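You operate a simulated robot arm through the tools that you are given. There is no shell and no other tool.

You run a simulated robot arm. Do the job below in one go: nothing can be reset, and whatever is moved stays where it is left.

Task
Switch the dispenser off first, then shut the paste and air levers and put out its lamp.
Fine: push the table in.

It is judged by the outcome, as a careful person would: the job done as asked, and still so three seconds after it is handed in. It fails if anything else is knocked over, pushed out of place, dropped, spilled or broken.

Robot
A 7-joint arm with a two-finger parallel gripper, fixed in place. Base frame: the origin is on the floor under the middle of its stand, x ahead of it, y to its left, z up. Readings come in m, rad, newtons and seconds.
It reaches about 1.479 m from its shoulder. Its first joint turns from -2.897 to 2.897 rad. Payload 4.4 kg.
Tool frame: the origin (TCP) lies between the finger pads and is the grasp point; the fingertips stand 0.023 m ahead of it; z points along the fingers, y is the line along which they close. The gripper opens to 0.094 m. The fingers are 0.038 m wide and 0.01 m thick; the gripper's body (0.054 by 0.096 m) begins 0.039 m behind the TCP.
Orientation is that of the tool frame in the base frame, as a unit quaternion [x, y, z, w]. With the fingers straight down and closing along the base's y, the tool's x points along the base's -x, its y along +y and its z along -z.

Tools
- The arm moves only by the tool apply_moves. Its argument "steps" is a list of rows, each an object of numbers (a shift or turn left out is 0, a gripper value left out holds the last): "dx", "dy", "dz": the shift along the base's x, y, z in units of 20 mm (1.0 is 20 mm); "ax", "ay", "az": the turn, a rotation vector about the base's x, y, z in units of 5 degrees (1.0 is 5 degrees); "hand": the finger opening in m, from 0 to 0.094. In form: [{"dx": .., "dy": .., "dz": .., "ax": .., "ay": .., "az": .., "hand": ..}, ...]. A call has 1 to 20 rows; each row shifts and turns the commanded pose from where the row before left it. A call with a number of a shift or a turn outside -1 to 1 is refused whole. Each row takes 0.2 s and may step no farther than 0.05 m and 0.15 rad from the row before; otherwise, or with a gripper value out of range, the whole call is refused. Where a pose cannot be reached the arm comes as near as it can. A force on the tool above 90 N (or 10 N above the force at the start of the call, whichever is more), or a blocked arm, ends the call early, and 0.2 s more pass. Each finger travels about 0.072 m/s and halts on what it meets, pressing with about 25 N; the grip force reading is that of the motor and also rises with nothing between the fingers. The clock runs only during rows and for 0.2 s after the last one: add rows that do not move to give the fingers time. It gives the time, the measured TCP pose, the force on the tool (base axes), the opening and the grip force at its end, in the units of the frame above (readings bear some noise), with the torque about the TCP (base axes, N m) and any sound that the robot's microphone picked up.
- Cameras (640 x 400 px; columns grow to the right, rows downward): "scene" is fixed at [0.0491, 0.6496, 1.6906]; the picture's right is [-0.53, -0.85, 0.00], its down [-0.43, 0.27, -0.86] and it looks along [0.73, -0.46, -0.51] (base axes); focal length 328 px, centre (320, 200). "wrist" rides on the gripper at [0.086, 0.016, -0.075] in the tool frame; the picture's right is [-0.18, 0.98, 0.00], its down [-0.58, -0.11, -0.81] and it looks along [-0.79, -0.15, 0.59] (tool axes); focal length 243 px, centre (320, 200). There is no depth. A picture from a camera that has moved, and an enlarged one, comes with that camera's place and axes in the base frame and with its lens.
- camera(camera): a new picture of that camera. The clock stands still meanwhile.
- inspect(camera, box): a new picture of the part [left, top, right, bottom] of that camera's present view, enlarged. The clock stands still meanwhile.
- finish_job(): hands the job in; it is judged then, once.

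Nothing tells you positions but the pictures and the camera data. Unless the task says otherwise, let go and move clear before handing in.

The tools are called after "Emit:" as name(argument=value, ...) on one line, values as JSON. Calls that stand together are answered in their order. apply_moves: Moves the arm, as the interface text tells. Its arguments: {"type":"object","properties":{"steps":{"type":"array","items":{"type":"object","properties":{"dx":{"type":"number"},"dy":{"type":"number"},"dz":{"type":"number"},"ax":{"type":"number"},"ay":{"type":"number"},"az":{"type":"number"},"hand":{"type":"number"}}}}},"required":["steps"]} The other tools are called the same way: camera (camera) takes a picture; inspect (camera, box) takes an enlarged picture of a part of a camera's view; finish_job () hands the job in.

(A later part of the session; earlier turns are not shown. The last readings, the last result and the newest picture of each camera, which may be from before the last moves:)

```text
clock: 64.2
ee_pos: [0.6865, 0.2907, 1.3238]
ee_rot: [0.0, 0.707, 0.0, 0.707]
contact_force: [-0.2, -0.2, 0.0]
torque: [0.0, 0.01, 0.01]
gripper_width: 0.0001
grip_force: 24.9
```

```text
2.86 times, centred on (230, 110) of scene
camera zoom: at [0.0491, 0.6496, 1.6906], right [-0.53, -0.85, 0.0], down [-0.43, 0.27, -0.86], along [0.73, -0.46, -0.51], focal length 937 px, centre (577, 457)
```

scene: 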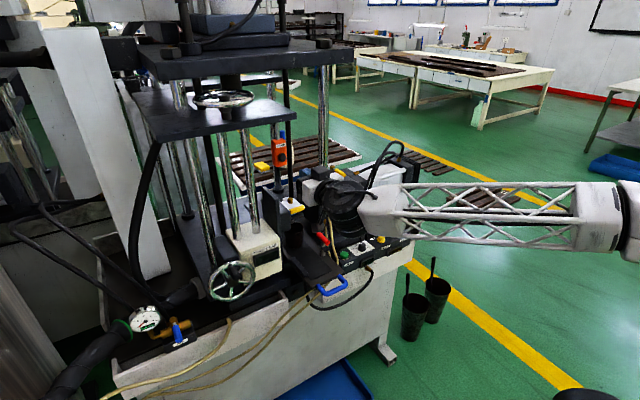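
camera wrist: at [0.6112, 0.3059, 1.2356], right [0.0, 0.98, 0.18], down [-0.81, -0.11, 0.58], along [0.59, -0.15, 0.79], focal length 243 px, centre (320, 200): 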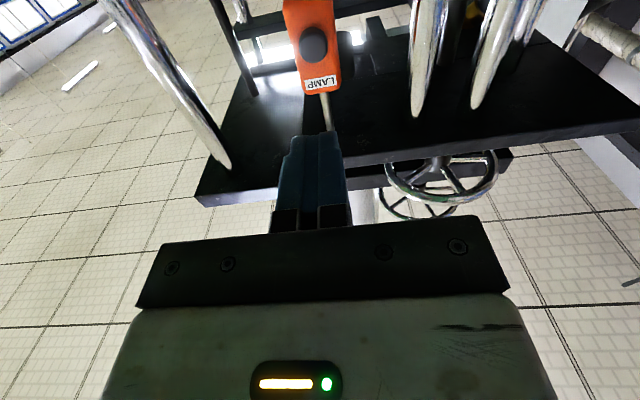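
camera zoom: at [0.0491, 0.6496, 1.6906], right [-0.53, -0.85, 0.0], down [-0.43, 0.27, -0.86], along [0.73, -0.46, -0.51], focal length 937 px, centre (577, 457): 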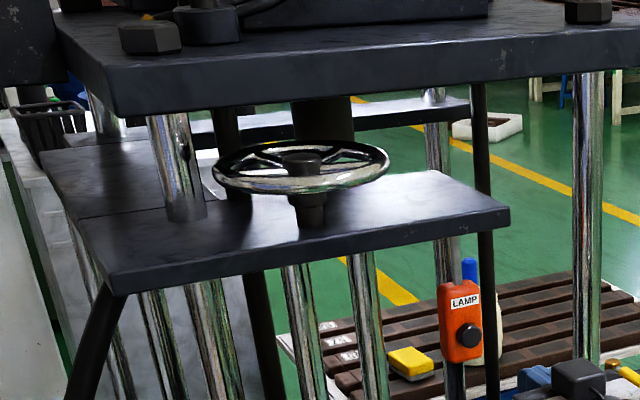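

The button centre is at about (0.829, 0.284, 1.320), and the plate above (bottom ~1.44) leaves room. I'll approach to about 1 cm from the button.

Emit:
apply_moves(steps=[{"dx": 0.9, "dy": -0.1, "dz": -0.08}, {"dx": 0.9, "dy": -0.1, "dz": -0.08}, {"dx": 0.9, "dy": -0.1}, {"dx": 0.9}, {"dx": 0.9}, {"dx": 0.7}])

Emit:
camera(camera="wrist")

Emit:
inspect(camera="scene", box=[250, 120, 346, 190])

```text
clock: 65.6
ee_pos: [0.79, 0.2841, 1.3212]
ee_rot: [-0.001, 0.707, 0.001, 0.707]
contact_force: [-0.8, 0.1, 0.9]
torque: [0.02, 0.04, -0.02]
gripper_width: 0.0002
grip_force: 24.8
```

```text
taken
camera wrist: at [0.7156, 0.2994, 1.2319], right [0.0, 0.98, 0.18], down [-0.81, -0.11, 0.58], along [0.59, -0.15, 0.79], focal length 243 px, centre (320, 200)
```

wrist: 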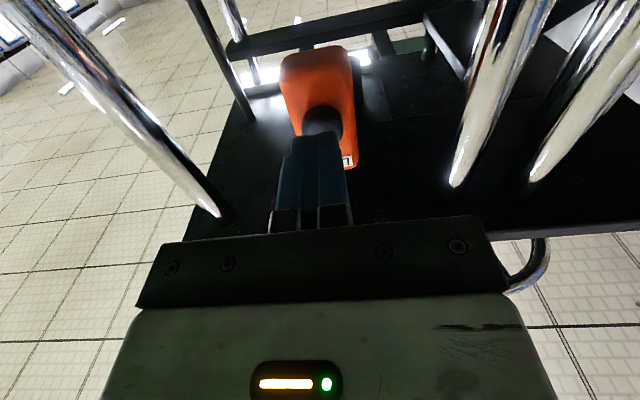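

```text
5.71 times, centred on (298, 155) of scene
camera zoom: at [0.0491, 0.6496, 1.6906], right [-0.53, -0.85, 0.0], down [-0.43, 0.27, -0.86], along [0.73, -0.46, -0.51], focal length 1875 px, centre (446, 457)
```

zoom: 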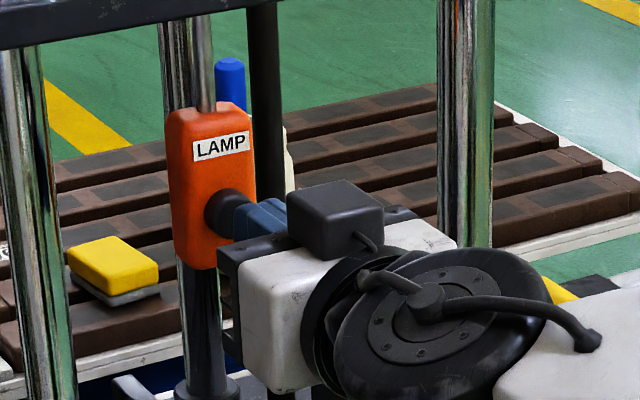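

The fingertips are aligned, just short of the button. I'll press in small steps, watching the force and sounds.

Emit:
apply_moves(steps=[{"dx": 0.2}, {"dx": 0.2}, {"dx": 0.2}])

Emit:
inspect(camera="scene", box=[250, 120, 346, 190])

```text
clock: 66.4
ee_pos: [0.8027, 0.2843, 1.3209]
ee_rot: [-0.001, 0.707, 0.0, 0.707]
contact_force: [-0.3, 0.4, -0.5]
torque: [0.03, 0.05, -0.04]
gripper_width: 0.0001
grip_force: 25.2
```

```text
5.71 times, centred on (298, 155) of scene
camera zoom: at [0.0491, 0.6496, 1.6906], right [-0.53, -0.85, 0.0], down [-0.43, 0.27, -0.86], along [0.73, -0.46, -0.51], focal length 1875 px, centre (446, 457)
```

zoom: 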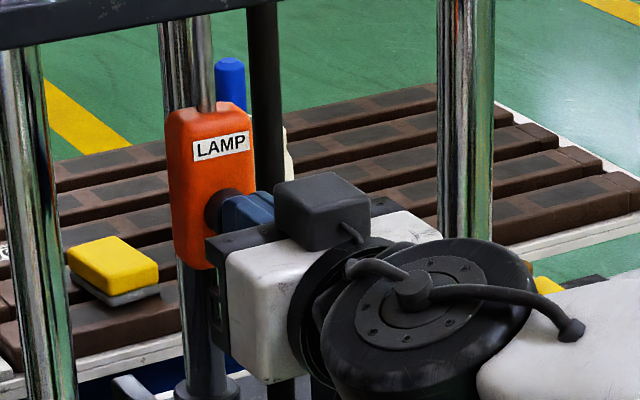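

No contact yet. I'll advance 2 mm at a time.

Emit:
apply_moves(steps=[{"dx": 0.1}, {"dx": 0.1}])

```text
clock: 67.0
ee_pos: [0.8063, 0.2847, 1.3207]
ee_rot: [0.0, 0.707, 0.0, 0.707]
contact_force: [-1.3, 0.8, -0.4]
torque: [0.01, 0.03, -0.02]
gripper_width: 0.0
grip_force: 25.2
```

Emit:
apply_moves(steps=[{"dx": 0.1}, {"dx": 0.1}])

Emit:
camera(camera="wrist")

Emit:
inspect(camera="scene", box=[250, 120, 346, 190])

```text
clock: 67.6
ee_pos: [0.8101, 0.2865, 1.3202]
ee_rot: [0.0, 0.707, 0.0, 0.707]
contact_force: [-10.9, -3.4, -1.1]
torque: [-0.05, 0.0, -0.07]
gripper_width: 0.0001
grip_force: 24.4
heard: click
```

```text
taken
camera wrist: at [0.7348, 0.3008, 1.2315], right [0.0, 0.98, 0.18], down [-0.81, -0.11, 0.58], along [0.59, -0.15, 0.79], focal length 243 px, centre (320, 200)
```

wrist: 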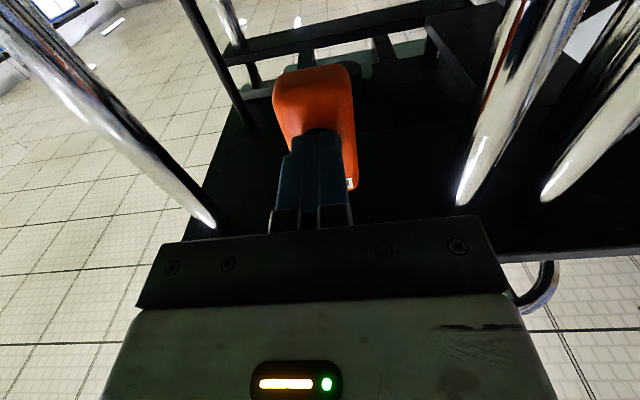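

```text
5.71 times, centred on (298, 155) of scene
camera zoom: at [0.0491, 0.6496, 1.6906], right [-0.53, -0.85, 0.0], down [-0.43, 0.27, -0.86], along [0.73, -0.46, -0.51], focal length 1875 px, centre (446, 457)
```

zoom: 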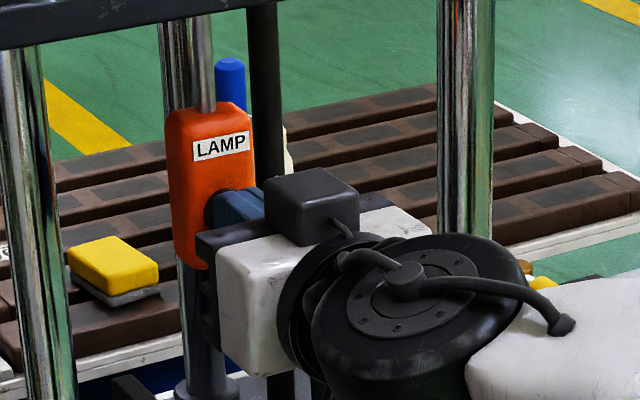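

A click was heard and the bright light behind the box went out, so the lamp is off. I'll withdraw straight back and verify.

Emit:
apply_moves(steps=[{"dx": -0.3}, {"dx": -0.6}, {"dx": -1}, {"dx": -1}, {"dx": -1}, {"dx": -1}, {"dx": -1}])

Emit:
camera(camera="wrist")

Emit:
camera(camera="scene")

Emit:
inspect(camera="scene", box=[280, 225, 360, 305])

```text
clock: 69.2
ee_pos: [0.6913, 0.2848, 1.32]
ee_rot: [-0.001, 0.708, 0.0, 0.707]
contact_force: [-0.4, -0.7, -0.1]
torque: [0.02, 0.02, 0.01]
gripper_width: 0.0
grip_force: 25.1
```

```text
taken
camera wrist: at [0.6165, 0.3009, 1.2309], right [0.0, 0.98, 0.18], down [-0.81, -0.11, 0.58], along [0.59, -0.15, 0.79], focal length 243 px, centre (320, 200)
```

wrist: 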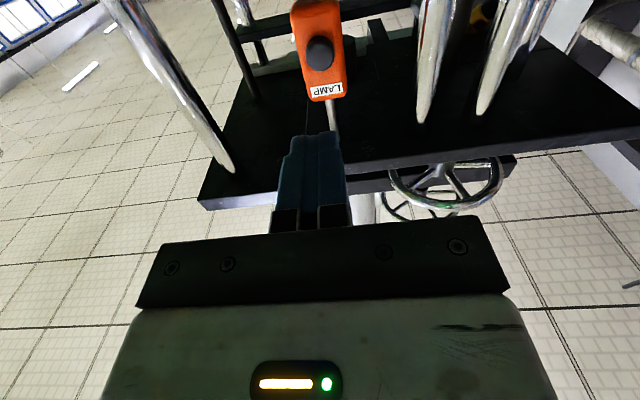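

```text
taken
```

scene: 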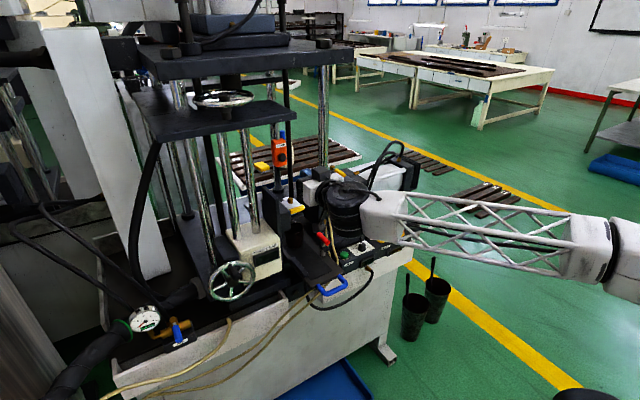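

```text
5.00 times, centred on (320, 265) of scene
camera zoom: at [0.0491, 0.6496, 1.6906], right [-0.53, -0.85, 0.0], down [-0.43, 0.27, -0.86], along [0.73, -0.46, -0.51], focal length 1640 px, centre (320, -125)
```

zoom: 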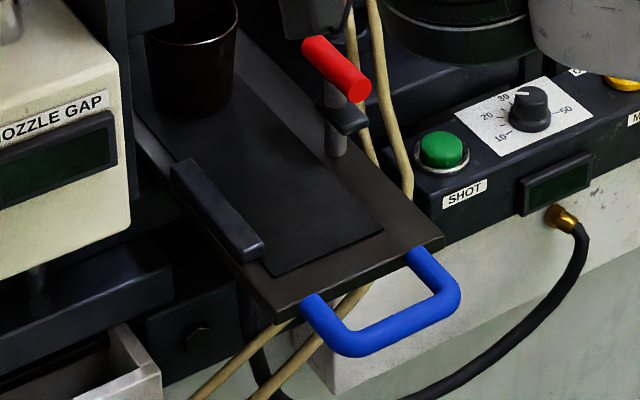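

The lamp is out. Next I'll bring the hand back to vertical in free space in front of the machine, then look closely at the table, its red lever and the cup.

Emit:
apply_moves(steps=[{"ay": 1, "dx": -0.5}, {"ay": 1, "dx": -0.5}, {"ay": 1, "dx": -0.5}, {"ay": 1, "dx": -0.5}, {"ay": 1, "dx": -0.5}, {"ay": 1, "dx": -0.3}, {"ay": 1, "dx": -0.3}, {"ay": 1, "dx": -0.3}, {"ay": 1, "dx": -0.3}, {"ay": 1}, {"ay": 1}, {"ay": 1}, {"ay": 1}, {"ay": 1}, {"ay": 1}, {"ay": 1}, {"ay": 1}, {"ay": 1}])

Emit:
camera(camera="wrist")

```text
clock: 73.0
ee_pos: [0.6174, 0.2846, 1.3211]
ee_rot: [-0.001, 1.0, 0.0, 0.0]
contact_force: [0.4, 0.1, 0.8]
torque: [-0.02, -0.02, 0.01]
gripper_width: 0.0
grip_force: 24.9
```

```text
taken
camera wrist: at [0.5309, 0.3004, 1.394], right [0.18, 0.98, 0.0], down [0.58, -0.11, 0.81], along [0.79, -0.15, -0.59], focal length 243 px, centre (320, 200)
```

wrist: 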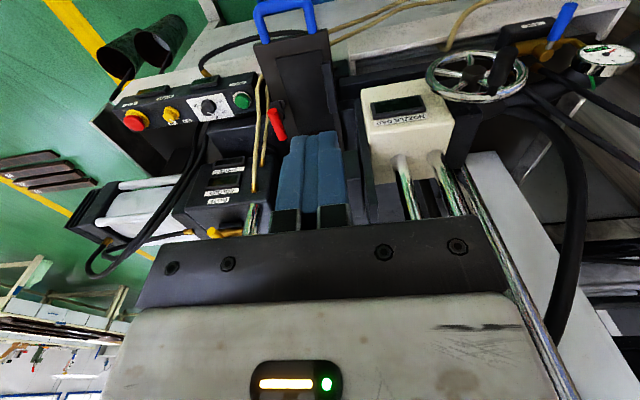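

I'll zoom in on the table area from here.

Emit:
inspect(camera="wrist", box=[230, 0, 390, 130])

Emit:
inspect(camera="scene", box=[270, 190, 350, 300])

```text
3.08 times, centred on (310, 65) of wrist
camera zoom: at [0.5309, 0.3004, 1.394], right [0.18, 0.98, 0.0], down [0.58, -0.11, 0.81], along [0.79, -0.15, -0.59], focal length 746 px, centre (351, 615)
```

zoom: 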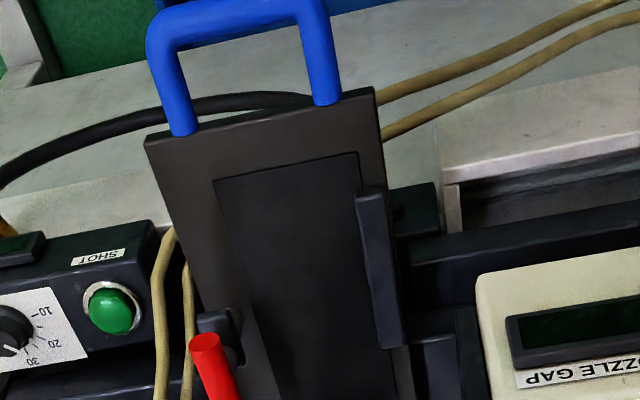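

```text
3.64 times, centred on (310, 245) of scene
camera zoom: at [0.0491, 0.6496, 1.6906], right [-0.53, -0.85, 0.0], down [-0.43, 0.27, -0.86], along [0.73, -0.46, -0.51], focal length 1193 px, centre (356, 36)
```

zoom: 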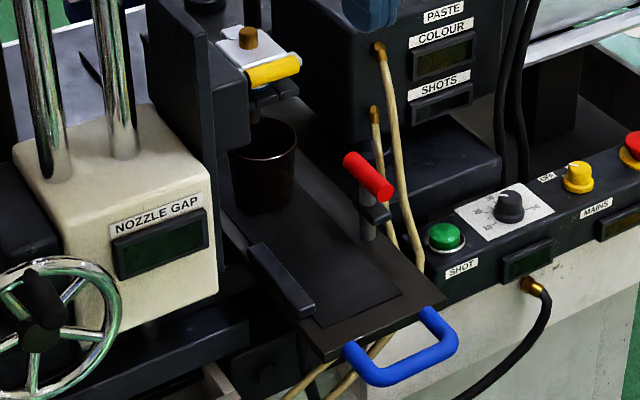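

The table's top is at about z=0.94, with front edge x≈0.683 and the handle bar at (0.639, 0.225, 0.938). The cup stands toward the rear near the nozzle. I'll lower the camera for a flatter view to see the cup/nozzle clearance and the red lever.

Emit:
apply_moves(steps=[{"dx": -0.24, "dy": -0.2, "dz": -0.92, "ay": -0.5}, {"dx": -0.24, "dy": -0.2, "dz": -0.92, "ay": -0.5}, {"dx": -0.24, "dy": -0.2, "dz": -0.92, "ay": -0.5}, {"dx": -0.24, "dy": -0.2, "dz": -0.92, "ay": -0.5}, {"dx": -0.24, "dy": -0.2, "dz": -0.92, "ay": -0.5}, {"dx": -0.24, "dy": -0.2, "dz": -0.92, "ay": -0.5}, {"dx": -0.24, "dy": -0.2, "dz": -0.92, "ay": -0.5}, {"dx": -0.24, "dy": -0.2, "dz": -0.92, "ay": -0.5}, {"dx": -0.24, "dy": -0.2, "dz": -0.92, "ay": -0.5}, {"dx": -0.24, "dy": -0.2, "dz": -0.92, "ay": -0.5}])

Emit:
camera(camera="wrist")

Emit:
inspect(camera="wrist", box=[200, 0, 420, 150])

```text
clock: 75.2
ee_pos: [0.5702, 0.2451, 1.1376]
ee_rot: [0.0, 0.976, 0.0, 0.217]
contact_force: [0.4, 0.0, 0.4]
torque: [0.02, -0.02, -0.01]
gripper_width: 0.0001
grip_force: 25.0
```

```text
taken
camera wrist: at [0.4592, 0.26, 1.1663], right [0.17, 0.98, 0.08], down [0.19, -0.11, 0.98], along [0.97, -0.15, -0.2], focal length 243 px, centre (320, 200)
```

wrist: 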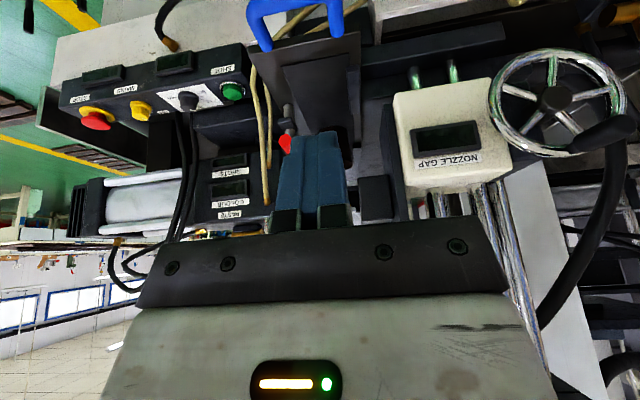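

```text
2.67 times, centred on (310, 75) of wrist
camera zoom: at [0.4592, 0.26, 1.1663], right [0.17, 0.98, 0.08], down [0.19, -0.11, 0.98], along [0.97, -0.15, -0.2], focal length 647 px, centre (347, 533)
```

zoom: 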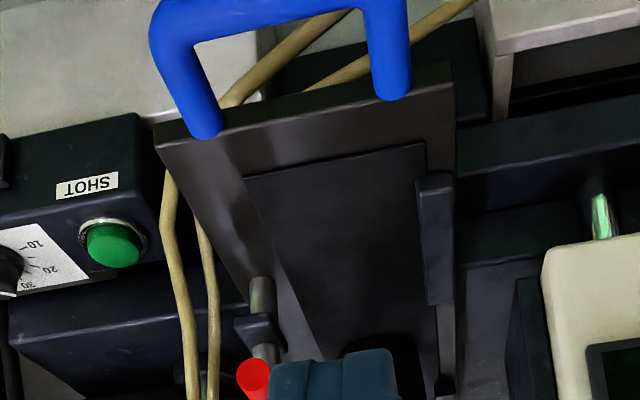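

The cup is hidden behind the fingers. I'll shift sideways and a little lower to see the cup and nozzle.

Emit:
apply_moves(steps=[{"dy": -1, "dz": -0.6}, {"dy": -1, "dz": -0.6}, {"dy": -1, "dz": -0.6}, {"dy": -1, "dz": -0.6}, {"dy": -1, "dz": -0.6}])

Emit:
camera(camera="wrist")

Emit:
inspect(camera="wrist", box=[320, 50, 500, 200])

```text
clock: 76.4
ee_pos: [0.5701, 0.1439, 1.0762]
ee_rot: [0.0, 0.976, 0.001, 0.217]
contact_force: [0.0, 0.5, 0.5]
torque: [-0.03, -0.01, -0.01]
gripper_width: 0.0001
grip_force: 25.0
```

```text
taken
camera wrist: at [0.4588, 0.1605, 1.1053], right [0.17, 0.98, 0.08], down [0.19, -0.11, 0.98], along [0.97, -0.15, -0.2], focal length 243 px, centre (320, 200)
```

wrist: 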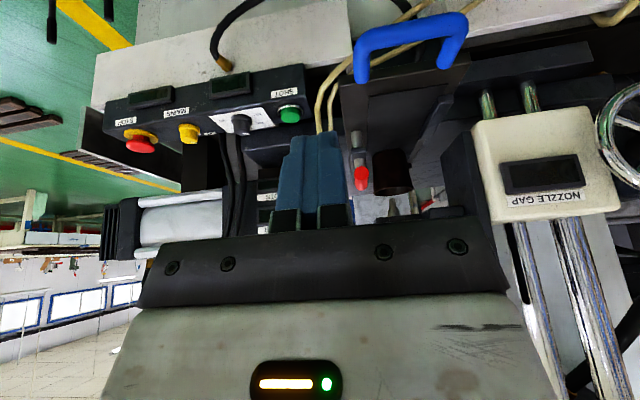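

```text
2.67 times, centred on (410, 125) of wrist
camera zoom: at [0.4588, 0.1605, 1.1053], right [0.17, 0.98, 0.08], down [0.19, -0.11, 0.98], along [0.97, -0.15, -0.2], focal length 647 px, centre (80, 400)
```

zoom: 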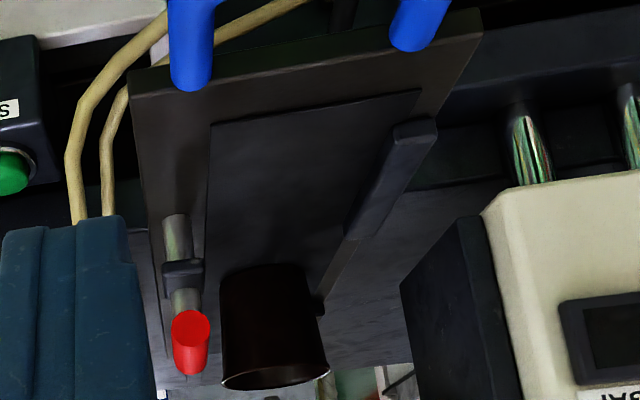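

I can see the cup standing on the table's mat with the red lever's post beside it. To see the nozzle above the cup, I'll tilt the camera up more.

Emit:
apply_moves(steps=[{"ay": -1}, {"ay": -1}, {"ay": -1}, {"ay": -1}])

Emit:
camera(camera="wrist")

Emit:
inspect(camera="wrist", box=[330, 0, 490, 170])

```text
clock: 77.4
ee_pos: [0.5695, 0.1438, 1.0764]
ee_rot: [0.001, 0.923, 0.001, 0.384]
contact_force: [-0.2, 0.0, 0.9]
torque: [-0.02, 0.0, 0.0]
gripper_width: 0.0002
grip_force: 25.0
```

```text
taken
camera wrist: at [0.4554, 0.1601, 1.0655], right [0.13, 0.98, 0.13], down [-0.16, -0.11, 0.98], along [0.98, -0.15, 0.14], focal length 243 px, centre (320, 200)
```

wrist: 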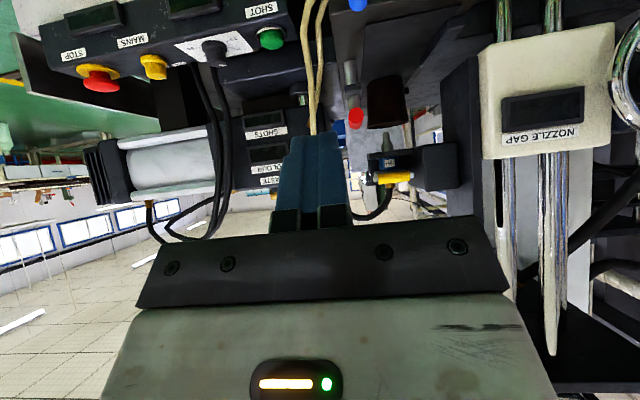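

```text
2.35 times, centred on (410, 85) of wrist
camera zoom: at [0.4554, 0.1601, 1.0655], right [0.13, 0.98, 0.13], down [-0.16, -0.11, 0.98], along [0.98, -0.15, 0.14], focal length 571 px, centre (108, 471)
```

zoom: 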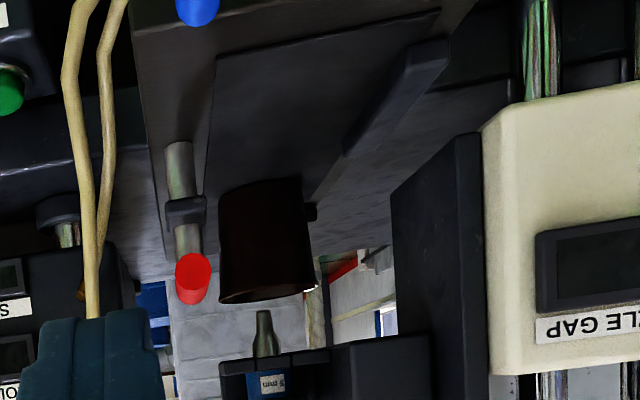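

The nozzle tip (about z=1.023) clears the cup rim (about 1.012) by roughly a centimetre, so the cup can ride beneath it. I'll bring the hand upright and down in front of the blue handle.

Emit:
apply_moves(steps=[{"ay": 1, "dy": 0.43}, {"ay": 1, "dy": 0.43}, {"ay": 1, "dy": 0.43}, {"ay": 1, "dy": 0.43}, {"ay": 1, "dy": 0.43}, {"ay": 1, "dy": 0.43}, {"ay": 1, "dy": 0.43}, {"ay": 1, "dy": 0.43}, {"ay": 1, "dy": 0.43}, {"dz": -0.9}, {"dz": -0.9}, {"dz": -0.9}])

Emit:
camera(camera="wrist")

Emit:
inspect(camera="scene", box=[270, 200, 430, 320])

```text
clock: 80.0
ee_pos: [0.5704, 0.22, 1.0228]
ee_rot: [0.0, 1.0, 0.001, 0.0]
contact_force: [-1.0, 0.6, -0.1]
torque: [0.0, -0.03, 0.0]
gripper_width: 0.0001
grip_force: 25.3
```

```text
taken
camera wrist: at [0.4828, 0.2365, 1.095], right [0.18, 0.98, 0.0], down [0.58, -0.11, 0.81], along [0.79, -0.15, -0.59], focal length 243 px, centre (320, 200)
```

wrist: 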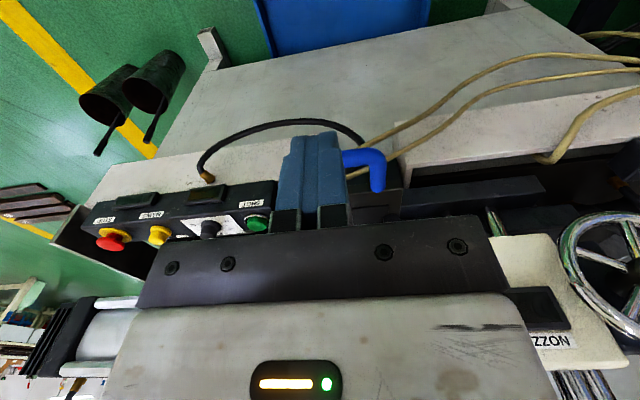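

```text
3.33 times, centred on (350, 260) of scene
camera zoom: at [0.0491, 0.6496, 1.6906], right [-0.53, -0.85, 0.0], down [-0.43, 0.27, -0.86], along [0.73, -0.46, -0.51], focal length 1094 px, centre (220, 0)
```

zoom: 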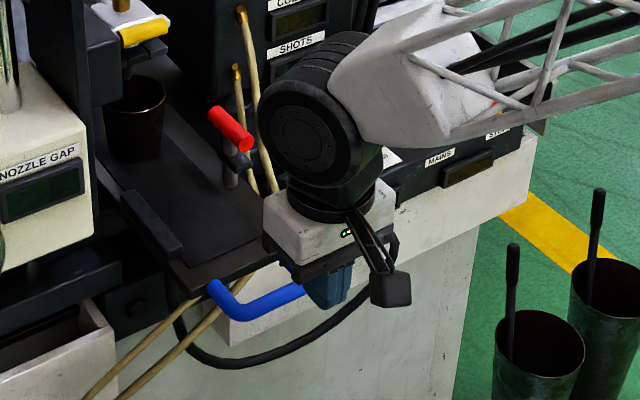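

The fingers are directly in front of the handle bar's centre. I'll lower to the bar's height and move up to near contact.

Emit:
apply_moves(steps=[{"dz": -1}, {"dz": -1}, {"dz": -1}, {"dz": -1}, {"dx": 0.5}, {"dx": 0.5}, {"dx": 0.4}])

Emit:
camera(camera="wrist")

Emit:
inspect(camera="scene", box=[270, 200, 430, 320])

```text
clock: 81.6
ee_pos: [0.5984, 0.222, 0.9415]
ee_rot: [0.0, 1.0, 0.0, 0.0]
contact_force: [1.0, -1.0, 0.0]
torque: [0.02, -0.01, -0.02]
gripper_width: 0.0001
grip_force: 24.4
```

```text
taken
camera wrist: at [0.5106, 0.2376, 1.0141], right [0.18, 0.98, 0.0], down [0.58, -0.11, 0.81], along [0.79, -0.15, -0.59], focal length 243 px, centre (320, 200)
```

wrist: 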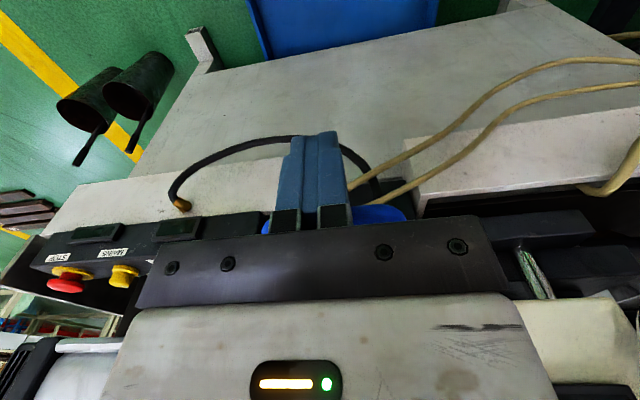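

```text
3.33 times, centred on (350, 260) of scene
camera zoom: at [0.0491, 0.6496, 1.6906], right [-0.53, -0.85, 0.0], down [-0.43, 0.27, -0.86], along [0.73, -0.46, -0.51], focal length 1094 px, centre (220, 0)
```

zoom: 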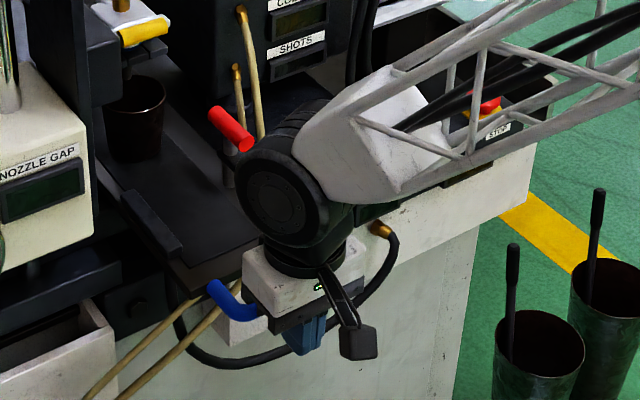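

The fingertips are at bar height, about 1.5 cm short of it. I'll push slowly and check the force.

Emit:
apply_moves(steps=[{"dx": 0.2}, {"dx": 0.2}, {"dx": 0.2}, {"dx": 0.2}, {"dx": 0.2}, {"dx": 0.2}, {"dx": 0.2}])

Emit:
camera(camera="scene")

Emit:
inspect(camera="scene", box=[270, 200, 430, 320])

```text
clock: 83.2
ee_pos: [0.627, 0.2214, 0.943]
ee_rot: [0.0, 1.0, 0.0, 0.0]
contact_force: [-3.9, -0.7, 0.0]
torque: [0.01, 0.02, 0.03]
gripper_width: 0.0
grip_force: 25.6
```

```text
taken
```

scene: 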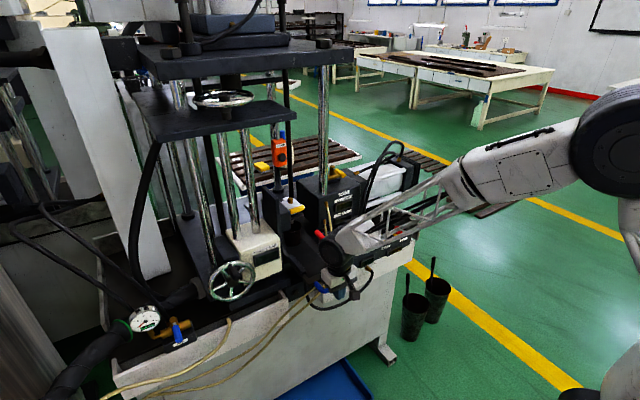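

```text
3.33 times, centred on (350, 260) of scene
camera zoom: at [0.0491, 0.6496, 1.6906], right [-0.53, -0.85, 0.0], down [-0.43, 0.27, -0.86], along [0.73, -0.46, -0.51], focal length 1094 px, centre (220, 0)
```

zoom: 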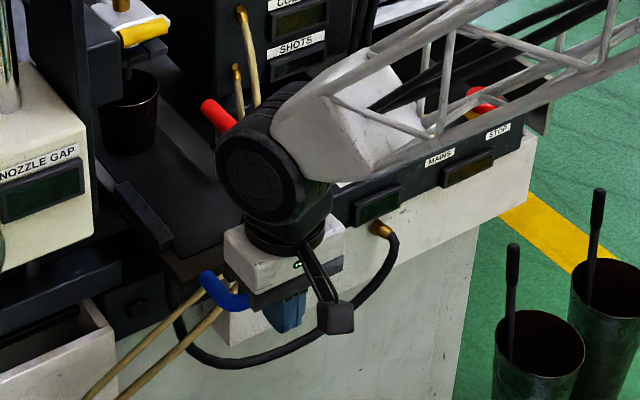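

The table is sliding freely (about 4 N) with the cup riding along. I'll keep pushing slowly and watch the cup.

Emit:
apply_moves(steps=[{"dx": 0.2}, {"dx": 0.2}, {"dx": 0.2}, {"dx": 0.2}, {"dx": 0.2}, {"dx": 0.2}])

Emit:
inspect(camera="scene", box=[260, 180, 380, 300])

Emit:
inspect(camera="scene", box=[270, 195, 318, 243])

```text
clock: 84.6
ee_pos: [0.6507, 0.2211, 0.9431]
ee_rot: [0.0, 1.0, 0.0, 0.001]
contact_force: [-3.7, 1.3, 0.8]
torque: [-0.01, 0.0, 0.05]
gripper_width: 0.0002
grip_force: 24.8
```

```text
3.33 times, centred on (320, 240) of scene
camera zoom: at [0.0491, 0.6496, 1.6906], right [-0.53, -0.85, 0.0], down [-0.43, 0.27, -0.86], along [0.73, -0.46, -0.51], focal length 1094 px, centre (320, 67)
```

zoom: 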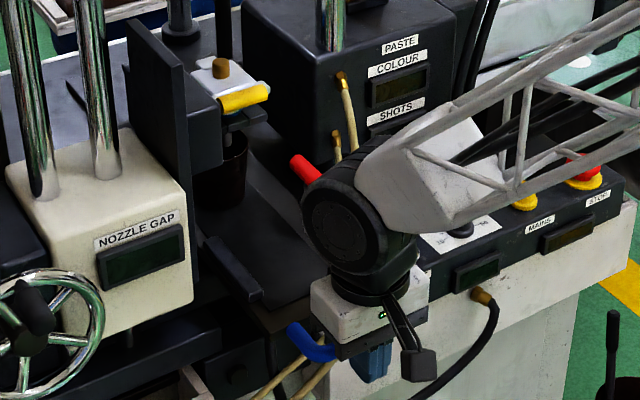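

```text
8.33 times, centred on (294, 219) of scene
camera zoom: at [0.0491, 0.6496, 1.6906], right [-0.53, -0.85, 0.0], down [-0.43, 0.27, -0.86], along [0.73, -0.46, -0.51], focal length 2734 px, centre (537, 42)
```

zoom: 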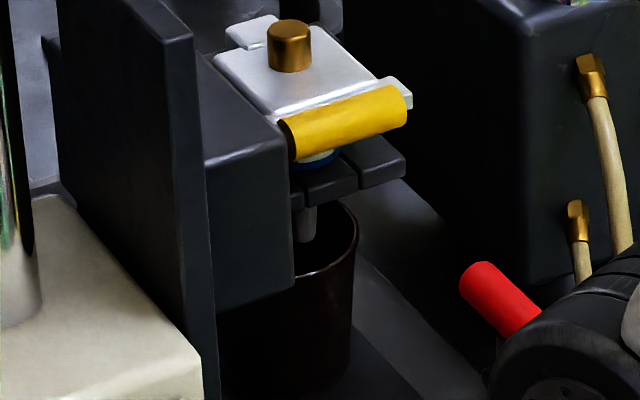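

The nozzle remains clear above the cup. I'll continue pushing in small steps.

Emit:
apply_moves(steps=[{"dx": 0.2}, {"dx": 0.2}, {"dx": 0.2}, {"dx": 0.2}, {"dx": 0.2}, {"dx": 0.2}])

Emit:
inspect(camera="scene", box=[260, 180, 380, 300])

Emit:
inspect(camera="scene", box=[270, 195, 318, 243])

Emit:
camera(camera="wrist")

```text
clock: 86.0
ee_pos: [0.6727, 0.2215, 0.9408]
ee_rot: [0.0, 1.0, 0.0, 0.0]
contact_force: [-2.9, 0.8, 1.1]
torque: [0.05, -0.04, 0.06]
gripper_width: 0.0
grip_force: 25.3
```

```text
3.33 times, centred on (320, 240) of scene
camera zoom: at [0.0491, 0.6496, 1.6906], right [-0.53, -0.85, 0.0], down [-0.43, 0.27, -0.86], along [0.73, -0.46, -0.51], focal length 1094 px, centre (320, 67)
```

zoom: 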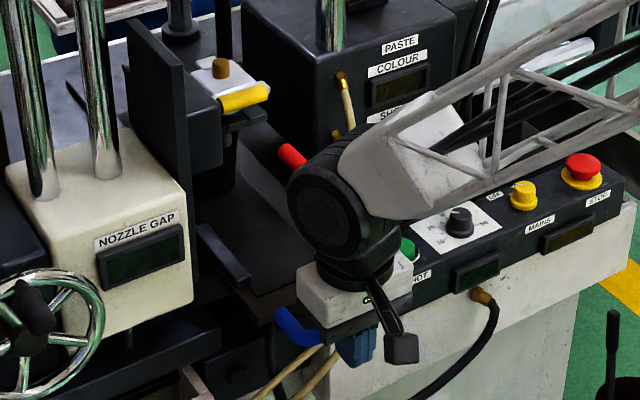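

```text
8.33 times, centred on (294, 219) of scene
camera zoom: at [0.0491, 0.6496, 1.6906], right [-0.53, -0.85, 0.0], down [-0.43, 0.27, -0.86], along [0.73, -0.46, -0.51], focal length 2734 px, centre (537, 42)
```

zoom: 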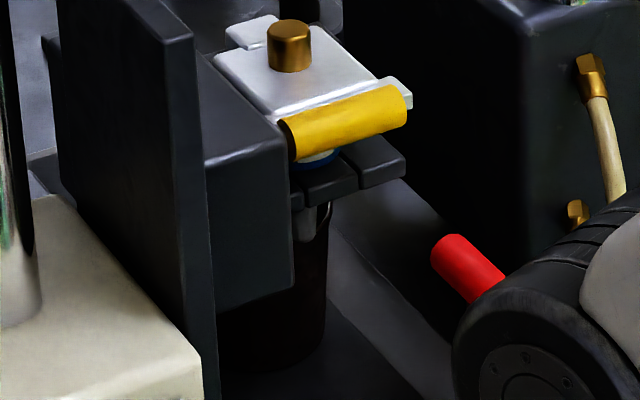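

```text
taken
camera wrist: at [0.5866, 0.2375, 1.0141], right [0.18, 0.98, 0.0], down [0.58, -0.11, 0.81], along [0.79, -0.15, -0.59], focal length 243 px, centre (320, 200)
```

wrist: 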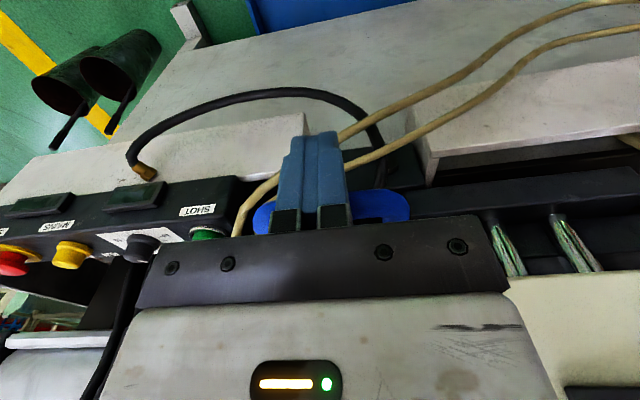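

The nozzle tip now appears near the cup's front rim, so I'll zoom in tightly to confirm the vertical clearance before going on.

Emit:
inspect(camera="scene", box=[280, 205, 304, 229])

Emit:
inspect(camera="wrist", box=[240, 180, 400, 260])

```text
16.00 times, centred on (292, 217) of scene
camera zoom: at [0.0491, 0.6496, 1.6906], right [-0.53, -0.85, 0.0], down [-0.43, 0.27, -0.86], along [0.73, -0.46, -0.51], focal length 5249 px, centre (768, -72)
```

zoom: 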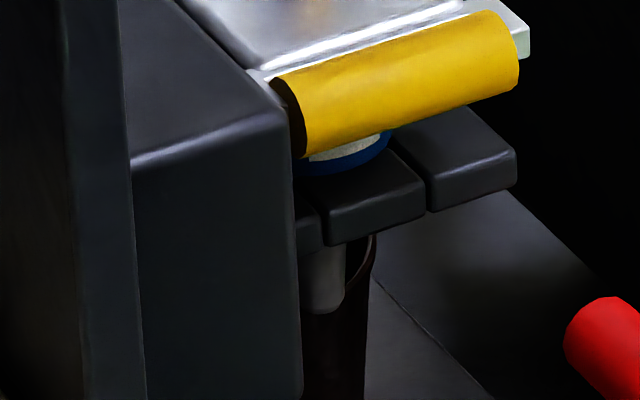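

```text
4.00 times, centred on (320, 220) of wrist
camera zoom: at [0.5866, 0.2375, 1.0141], right [0.18, 0.98, 0.0], down [0.58, -0.11, 0.81], along [0.79, -0.15, -0.59], focal length 970 px, centre (320, 120)
```

zoom: 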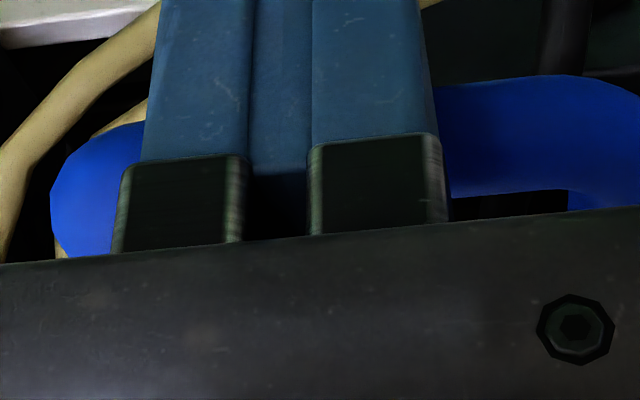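

The cup has already passed beneath the nozzle without any contact (force still ~3 N). I'll keep pushing slowly toward the stop.

Emit:
apply_moves(steps=[{"dx": 0.2}, {"dx": 0.2}, {"dx": 0.2}, {"dx": 0.2}, {"dx": 0.2}])

Emit:
inspect(camera="scene", box=[260, 180, 380, 300])

Emit:
inspect(camera="scene", box=[270, 195, 318, 243])

```text
clock: 87.2
ee_pos: [0.6942, 0.222, 0.9427]
ee_rot: [0.0, 1.0, 0.0, -0.001]
contact_force: [-4.0, -0.1, 0.3]
torque: [0.02, 0.03, 0.01]
gripper_width: 0.0
grip_force: 24.8
```

```text
3.33 times, centred on (320, 240) of scene
camera zoom: at [0.0491, 0.6496, 1.6906], right [-0.53, -0.85, 0.0], down [-0.43, 0.27, -0.86], along [0.73, -0.46, -0.51], focal length 1094 px, centre (320, 67)
```

zoom: 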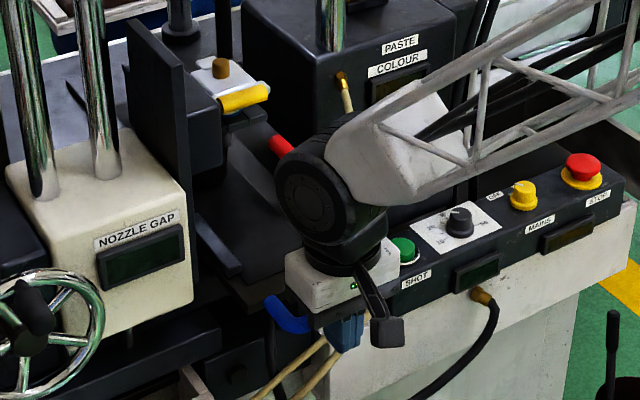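

```text
8.33 times, centred on (294, 219) of scene
camera zoom: at [0.0491, 0.6496, 1.6906], right [-0.53, -0.85, 0.0], down [-0.43, 0.27, -0.86], along [0.73, -0.46, -0.51], focal length 2734 px, centre (537, 42)
```

zoom: 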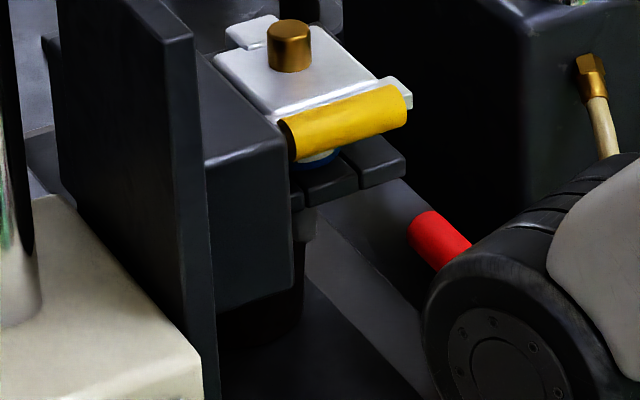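

Still sliding freely. I'll continue to the stop.

Emit:
apply_moves(steps=[{"dx": 0.2}, {"dx": 0.2}, {"dx": 0.2}, {"dx": 0.2}, {"dx": 0.2}])

Emit:
inspect(camera="scene", box=[260, 180, 380, 300])

Emit:
camera(camera="wrist")

```text
clock: 88.4
ee_pos: [0.7135, 0.222, 0.9424]
ee_rot: [0.001, 1.0, 0.0, -0.001]
contact_force: [-2.7, -0.8, -1.4]
torque: [0.01, 0.03, 0.04]
gripper_width: 0.0003
grip_force: 25.1
```

```text
3.33 times, centred on (320, 240) of scene
camera zoom: at [0.0491, 0.6496, 1.6906], right [-0.53, -0.85, 0.0], down [-0.43, 0.27, -0.86], along [0.73, -0.46, -0.51], focal length 1094 px, centre (320, 67)
```

zoom: 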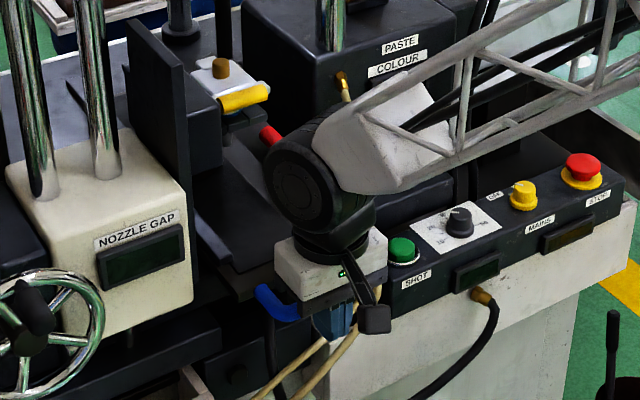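

```text
taken
camera wrist: at [0.6266, 0.2375, 1.0149], right [0.18, 0.98, 0.0], down [0.58, -0.11, 0.81], along [0.79, -0.15, -0.59], focal length 243 px, centre (320, 200)
```

wrist: 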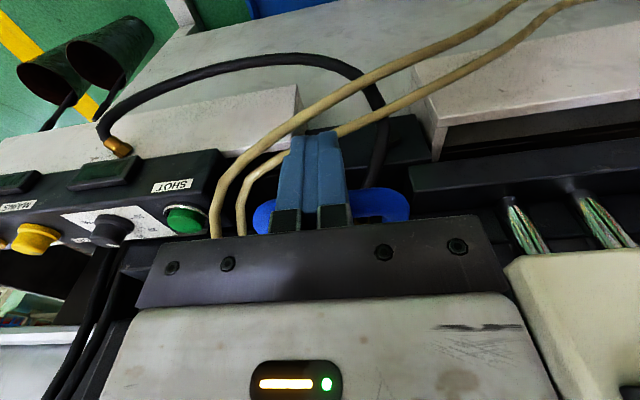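

Still only ~3 N. Beige hoses run below the fingertips, so I'll raise the hand by 6 mm (still on the handle bar) and continue.

Emit:
apply_moves(steps=[{"dz": 0.3}, {"dx": 0.2}, {"dx": 0.2}, {"dx": 0.2}, {"dx": 0.2}])

Emit:
inspect(camera="scene", box=[260, 180, 380, 300])

Emit:
inspect(camera="wrist", box=[200, 60, 440, 240])

```text
clock: 89.6
ee_pos: [0.7282, 0.2214, 0.9481]
ee_rot: [0.0, 1.0, 0.0, -0.001]
contact_force: [-3.2, 0.8, -0.8]
torque: [0.03, 0.04, 0.01]
gripper_width: 0.0002
grip_force: 25.2
```

```text
3.33 times, centred on (320, 240) of scene
camera zoom: at [0.0491, 0.6496, 1.6906], right [-0.53, -0.85, 0.0], down [-0.43, 0.27, -0.86], along [0.73, -0.46, -0.51], focal length 1094 px, centre (320, 67)
```

zoom: 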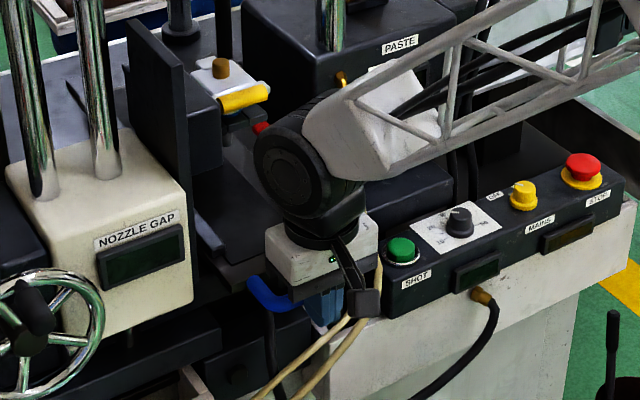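

```text
2.22 times, centred on (320, 150) of wrist
camera zoom: at [0.6425, 0.2378, 1.0209], right [0.18, 0.98, 0.0], down [0.58, -0.11, 0.81], along [0.79, -0.15, -0.59], focal length 539 px, centre (320, 311)
```

zoom: 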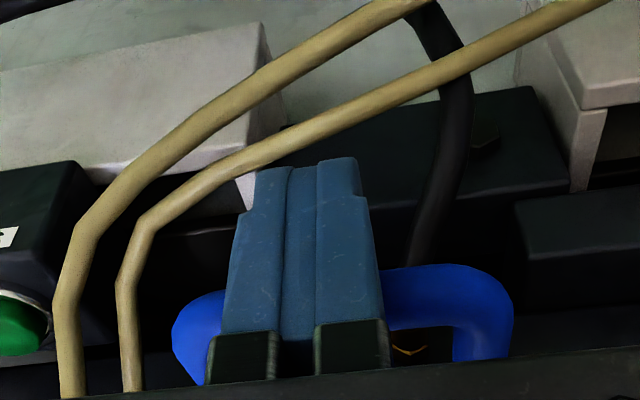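

The table keeps gliding in with low force. I'll continue in short steps until the stop shows in the force.

Emit:
apply_moves(steps=[{"dx": 0.2}, {"dx": 0.2}, {"dx": 0.2}, {"dx": 0.2}])

Emit:
inspect(camera="scene", box=[260, 180, 380, 300])

Emit:
camera(camera="wrist")

```text
clock: 90.6
ee_pos: [0.7455, 0.2201, 0.9495]
ee_rot: [-0.001, 1.0, 0.0, 0.0]
contact_force: [-4.1, 1.4, -1.4]
torque: [0.0, 0.02, 0.04]
gripper_width: 0.0001
grip_force: 25.4
```

```text
3.33 times, centred on (320, 240) of scene
camera zoom: at [0.0491, 0.6496, 1.6906], right [-0.53, -0.85, 0.0], down [-0.43, 0.27, -0.86], along [0.73, -0.46, -0.51], focal length 1094 px, centre (320, 67)
```

zoom: 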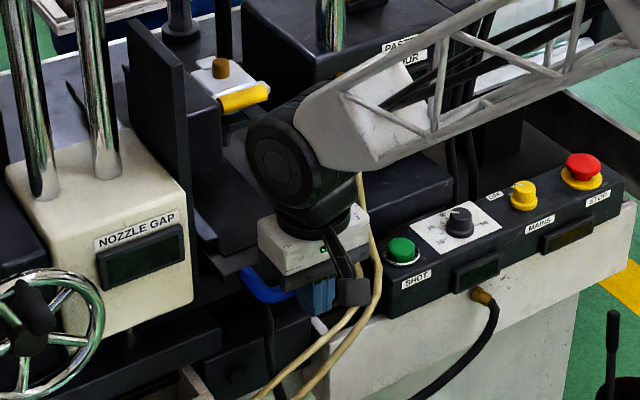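

```text
taken
camera wrist: at [0.6583, 0.2372, 1.0212], right [0.18, 0.98, 0.0], down [0.58, -0.11, 0.81], along [0.79, -0.15, -0.59], focal length 243 px, centre (320, 200)
```

wrist: 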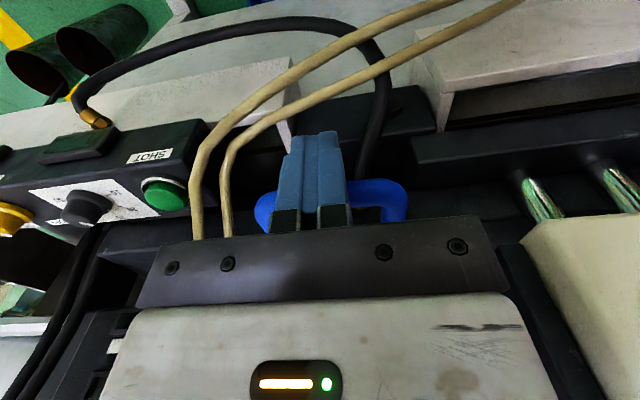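

Still free-moving. I'll continue pushing in short steps.

Emit:
apply_moves(steps=[{"dx": 0.2}, {"dx": 0.2}, {"dx": 0.2}, {"dx": 0.2}])

Emit:
inspect(camera="scene", box=[260, 180, 380, 300])

Emit:
camera(camera="wrist")

```text
clock: 91.5
ee_pos: [0.7534, 0.2215, 0.9474]
ee_rot: [-0.001, 1.0, 0.0, -0.004]
contact_force: [-28.8, -1.0, 10.4]
torque: [-0.16, 0.09, 0.03]
gripper_width: 0.0001
grip_force: 24.8
stopped in row 4: the force on the tool passed its limit at 111 N (the readings are from after the stop); the commanded pose is now the measured one
```

```text
3.33 times, centred on (320, 240) of scene
camera zoom: at [0.0491, 0.6496, 1.6906], right [-0.53, -0.85, 0.0], down [-0.43, 0.27, -0.86], along [0.73, -0.46, -0.51], focal length 1094 px, centre (320, 67)
```

zoom: 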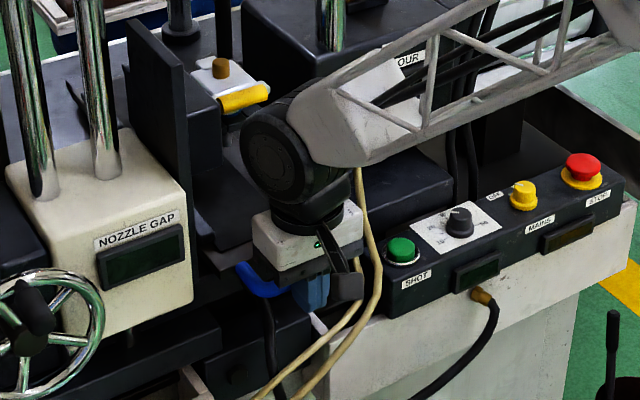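

```text
taken
camera wrist: at [0.6677, 0.2378, 1.0205], right [0.18, 0.98, 0.0], down [0.59, -0.11, 0.8], along [0.79, -0.15, -0.6], focal length 243 px, centre (320, 200)
```

wrist: 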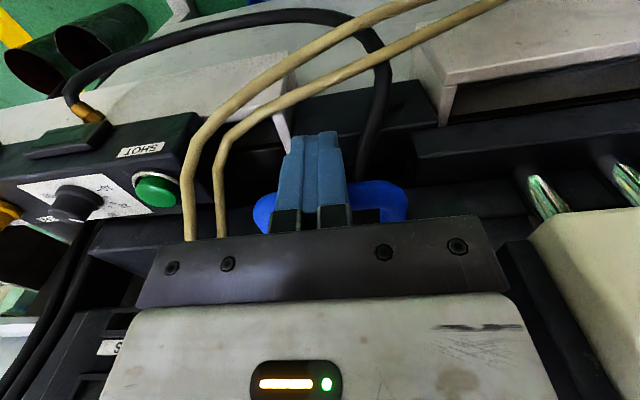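

The force jumped at a firm stop after about 14 cm of travel, so the table seems fully in. I'll back off, rise and check the table, cup and everything else.

Emit:
apply_moves(steps=[{"dx": -0.2}, {"dx": -0.5}, {"dx": -0.8}, {"dx": -1}, {"dx": -1}, {"dx": -1}, {"dx": -1}, {"dx": -1, "dz": 0.5}, {"dx": -1, "dz": 1}, {"dx": -1, "dz": 1}, {"dz": 1}, {"dz": 1}, {"dz": 1}, {"dz": 1}])

Emit:
camera(camera="scene")

Emit:
camera(camera="wrist")

Emit:
inspect(camera="scene", box=[260, 180, 380, 300])

```text
clock: 94.5
ee_pos: [0.5832, 0.2219, 1.0785]
ee_rot: [0.0, 1.0, -0.001, -0.004]
contact_force: [0.0, 0.0, 0.3]
torque: [0.0, 0.01, 0.0]
gripper_width: 0.0
grip_force: 25.0
```

```text
taken
```

scene: 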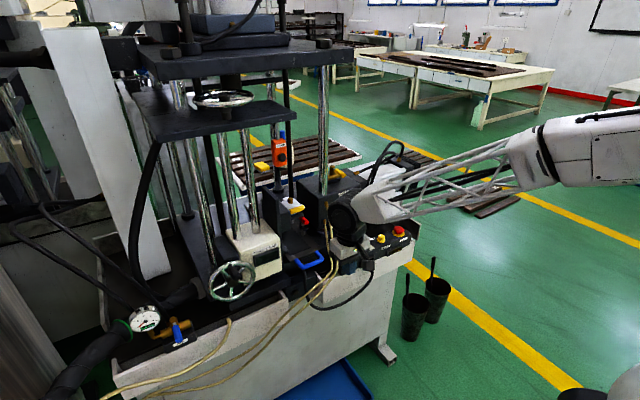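

```text
taken
camera wrist: at [0.4981, 0.2378, 1.1512], right [0.18, 0.98, 0.0], down [0.59, -0.11, 0.8], along [0.79, -0.15, -0.6], focal length 243 px, centre (320, 200)
```

wrist: 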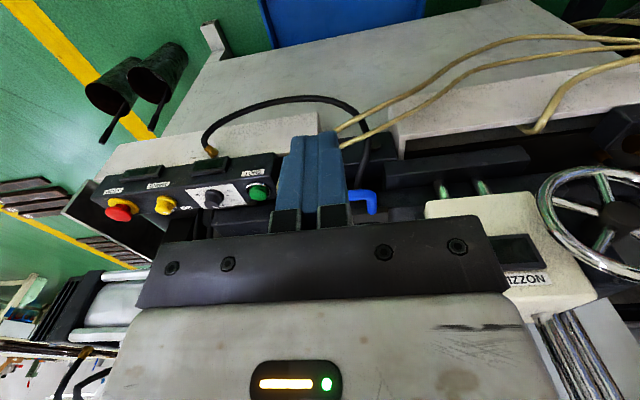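

```text
3.33 times, centred on (320, 240) of scene
camera zoom: at [0.0491, 0.6496, 1.6906], right [-0.53, -0.85, 0.0], down [-0.43, 0.27, -0.86], along [0.73, -0.46, -0.51], focal length 1094 px, centre (320, 67)
```

zoom: 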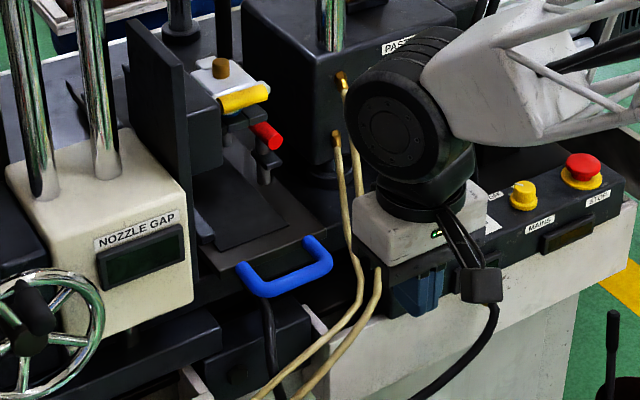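

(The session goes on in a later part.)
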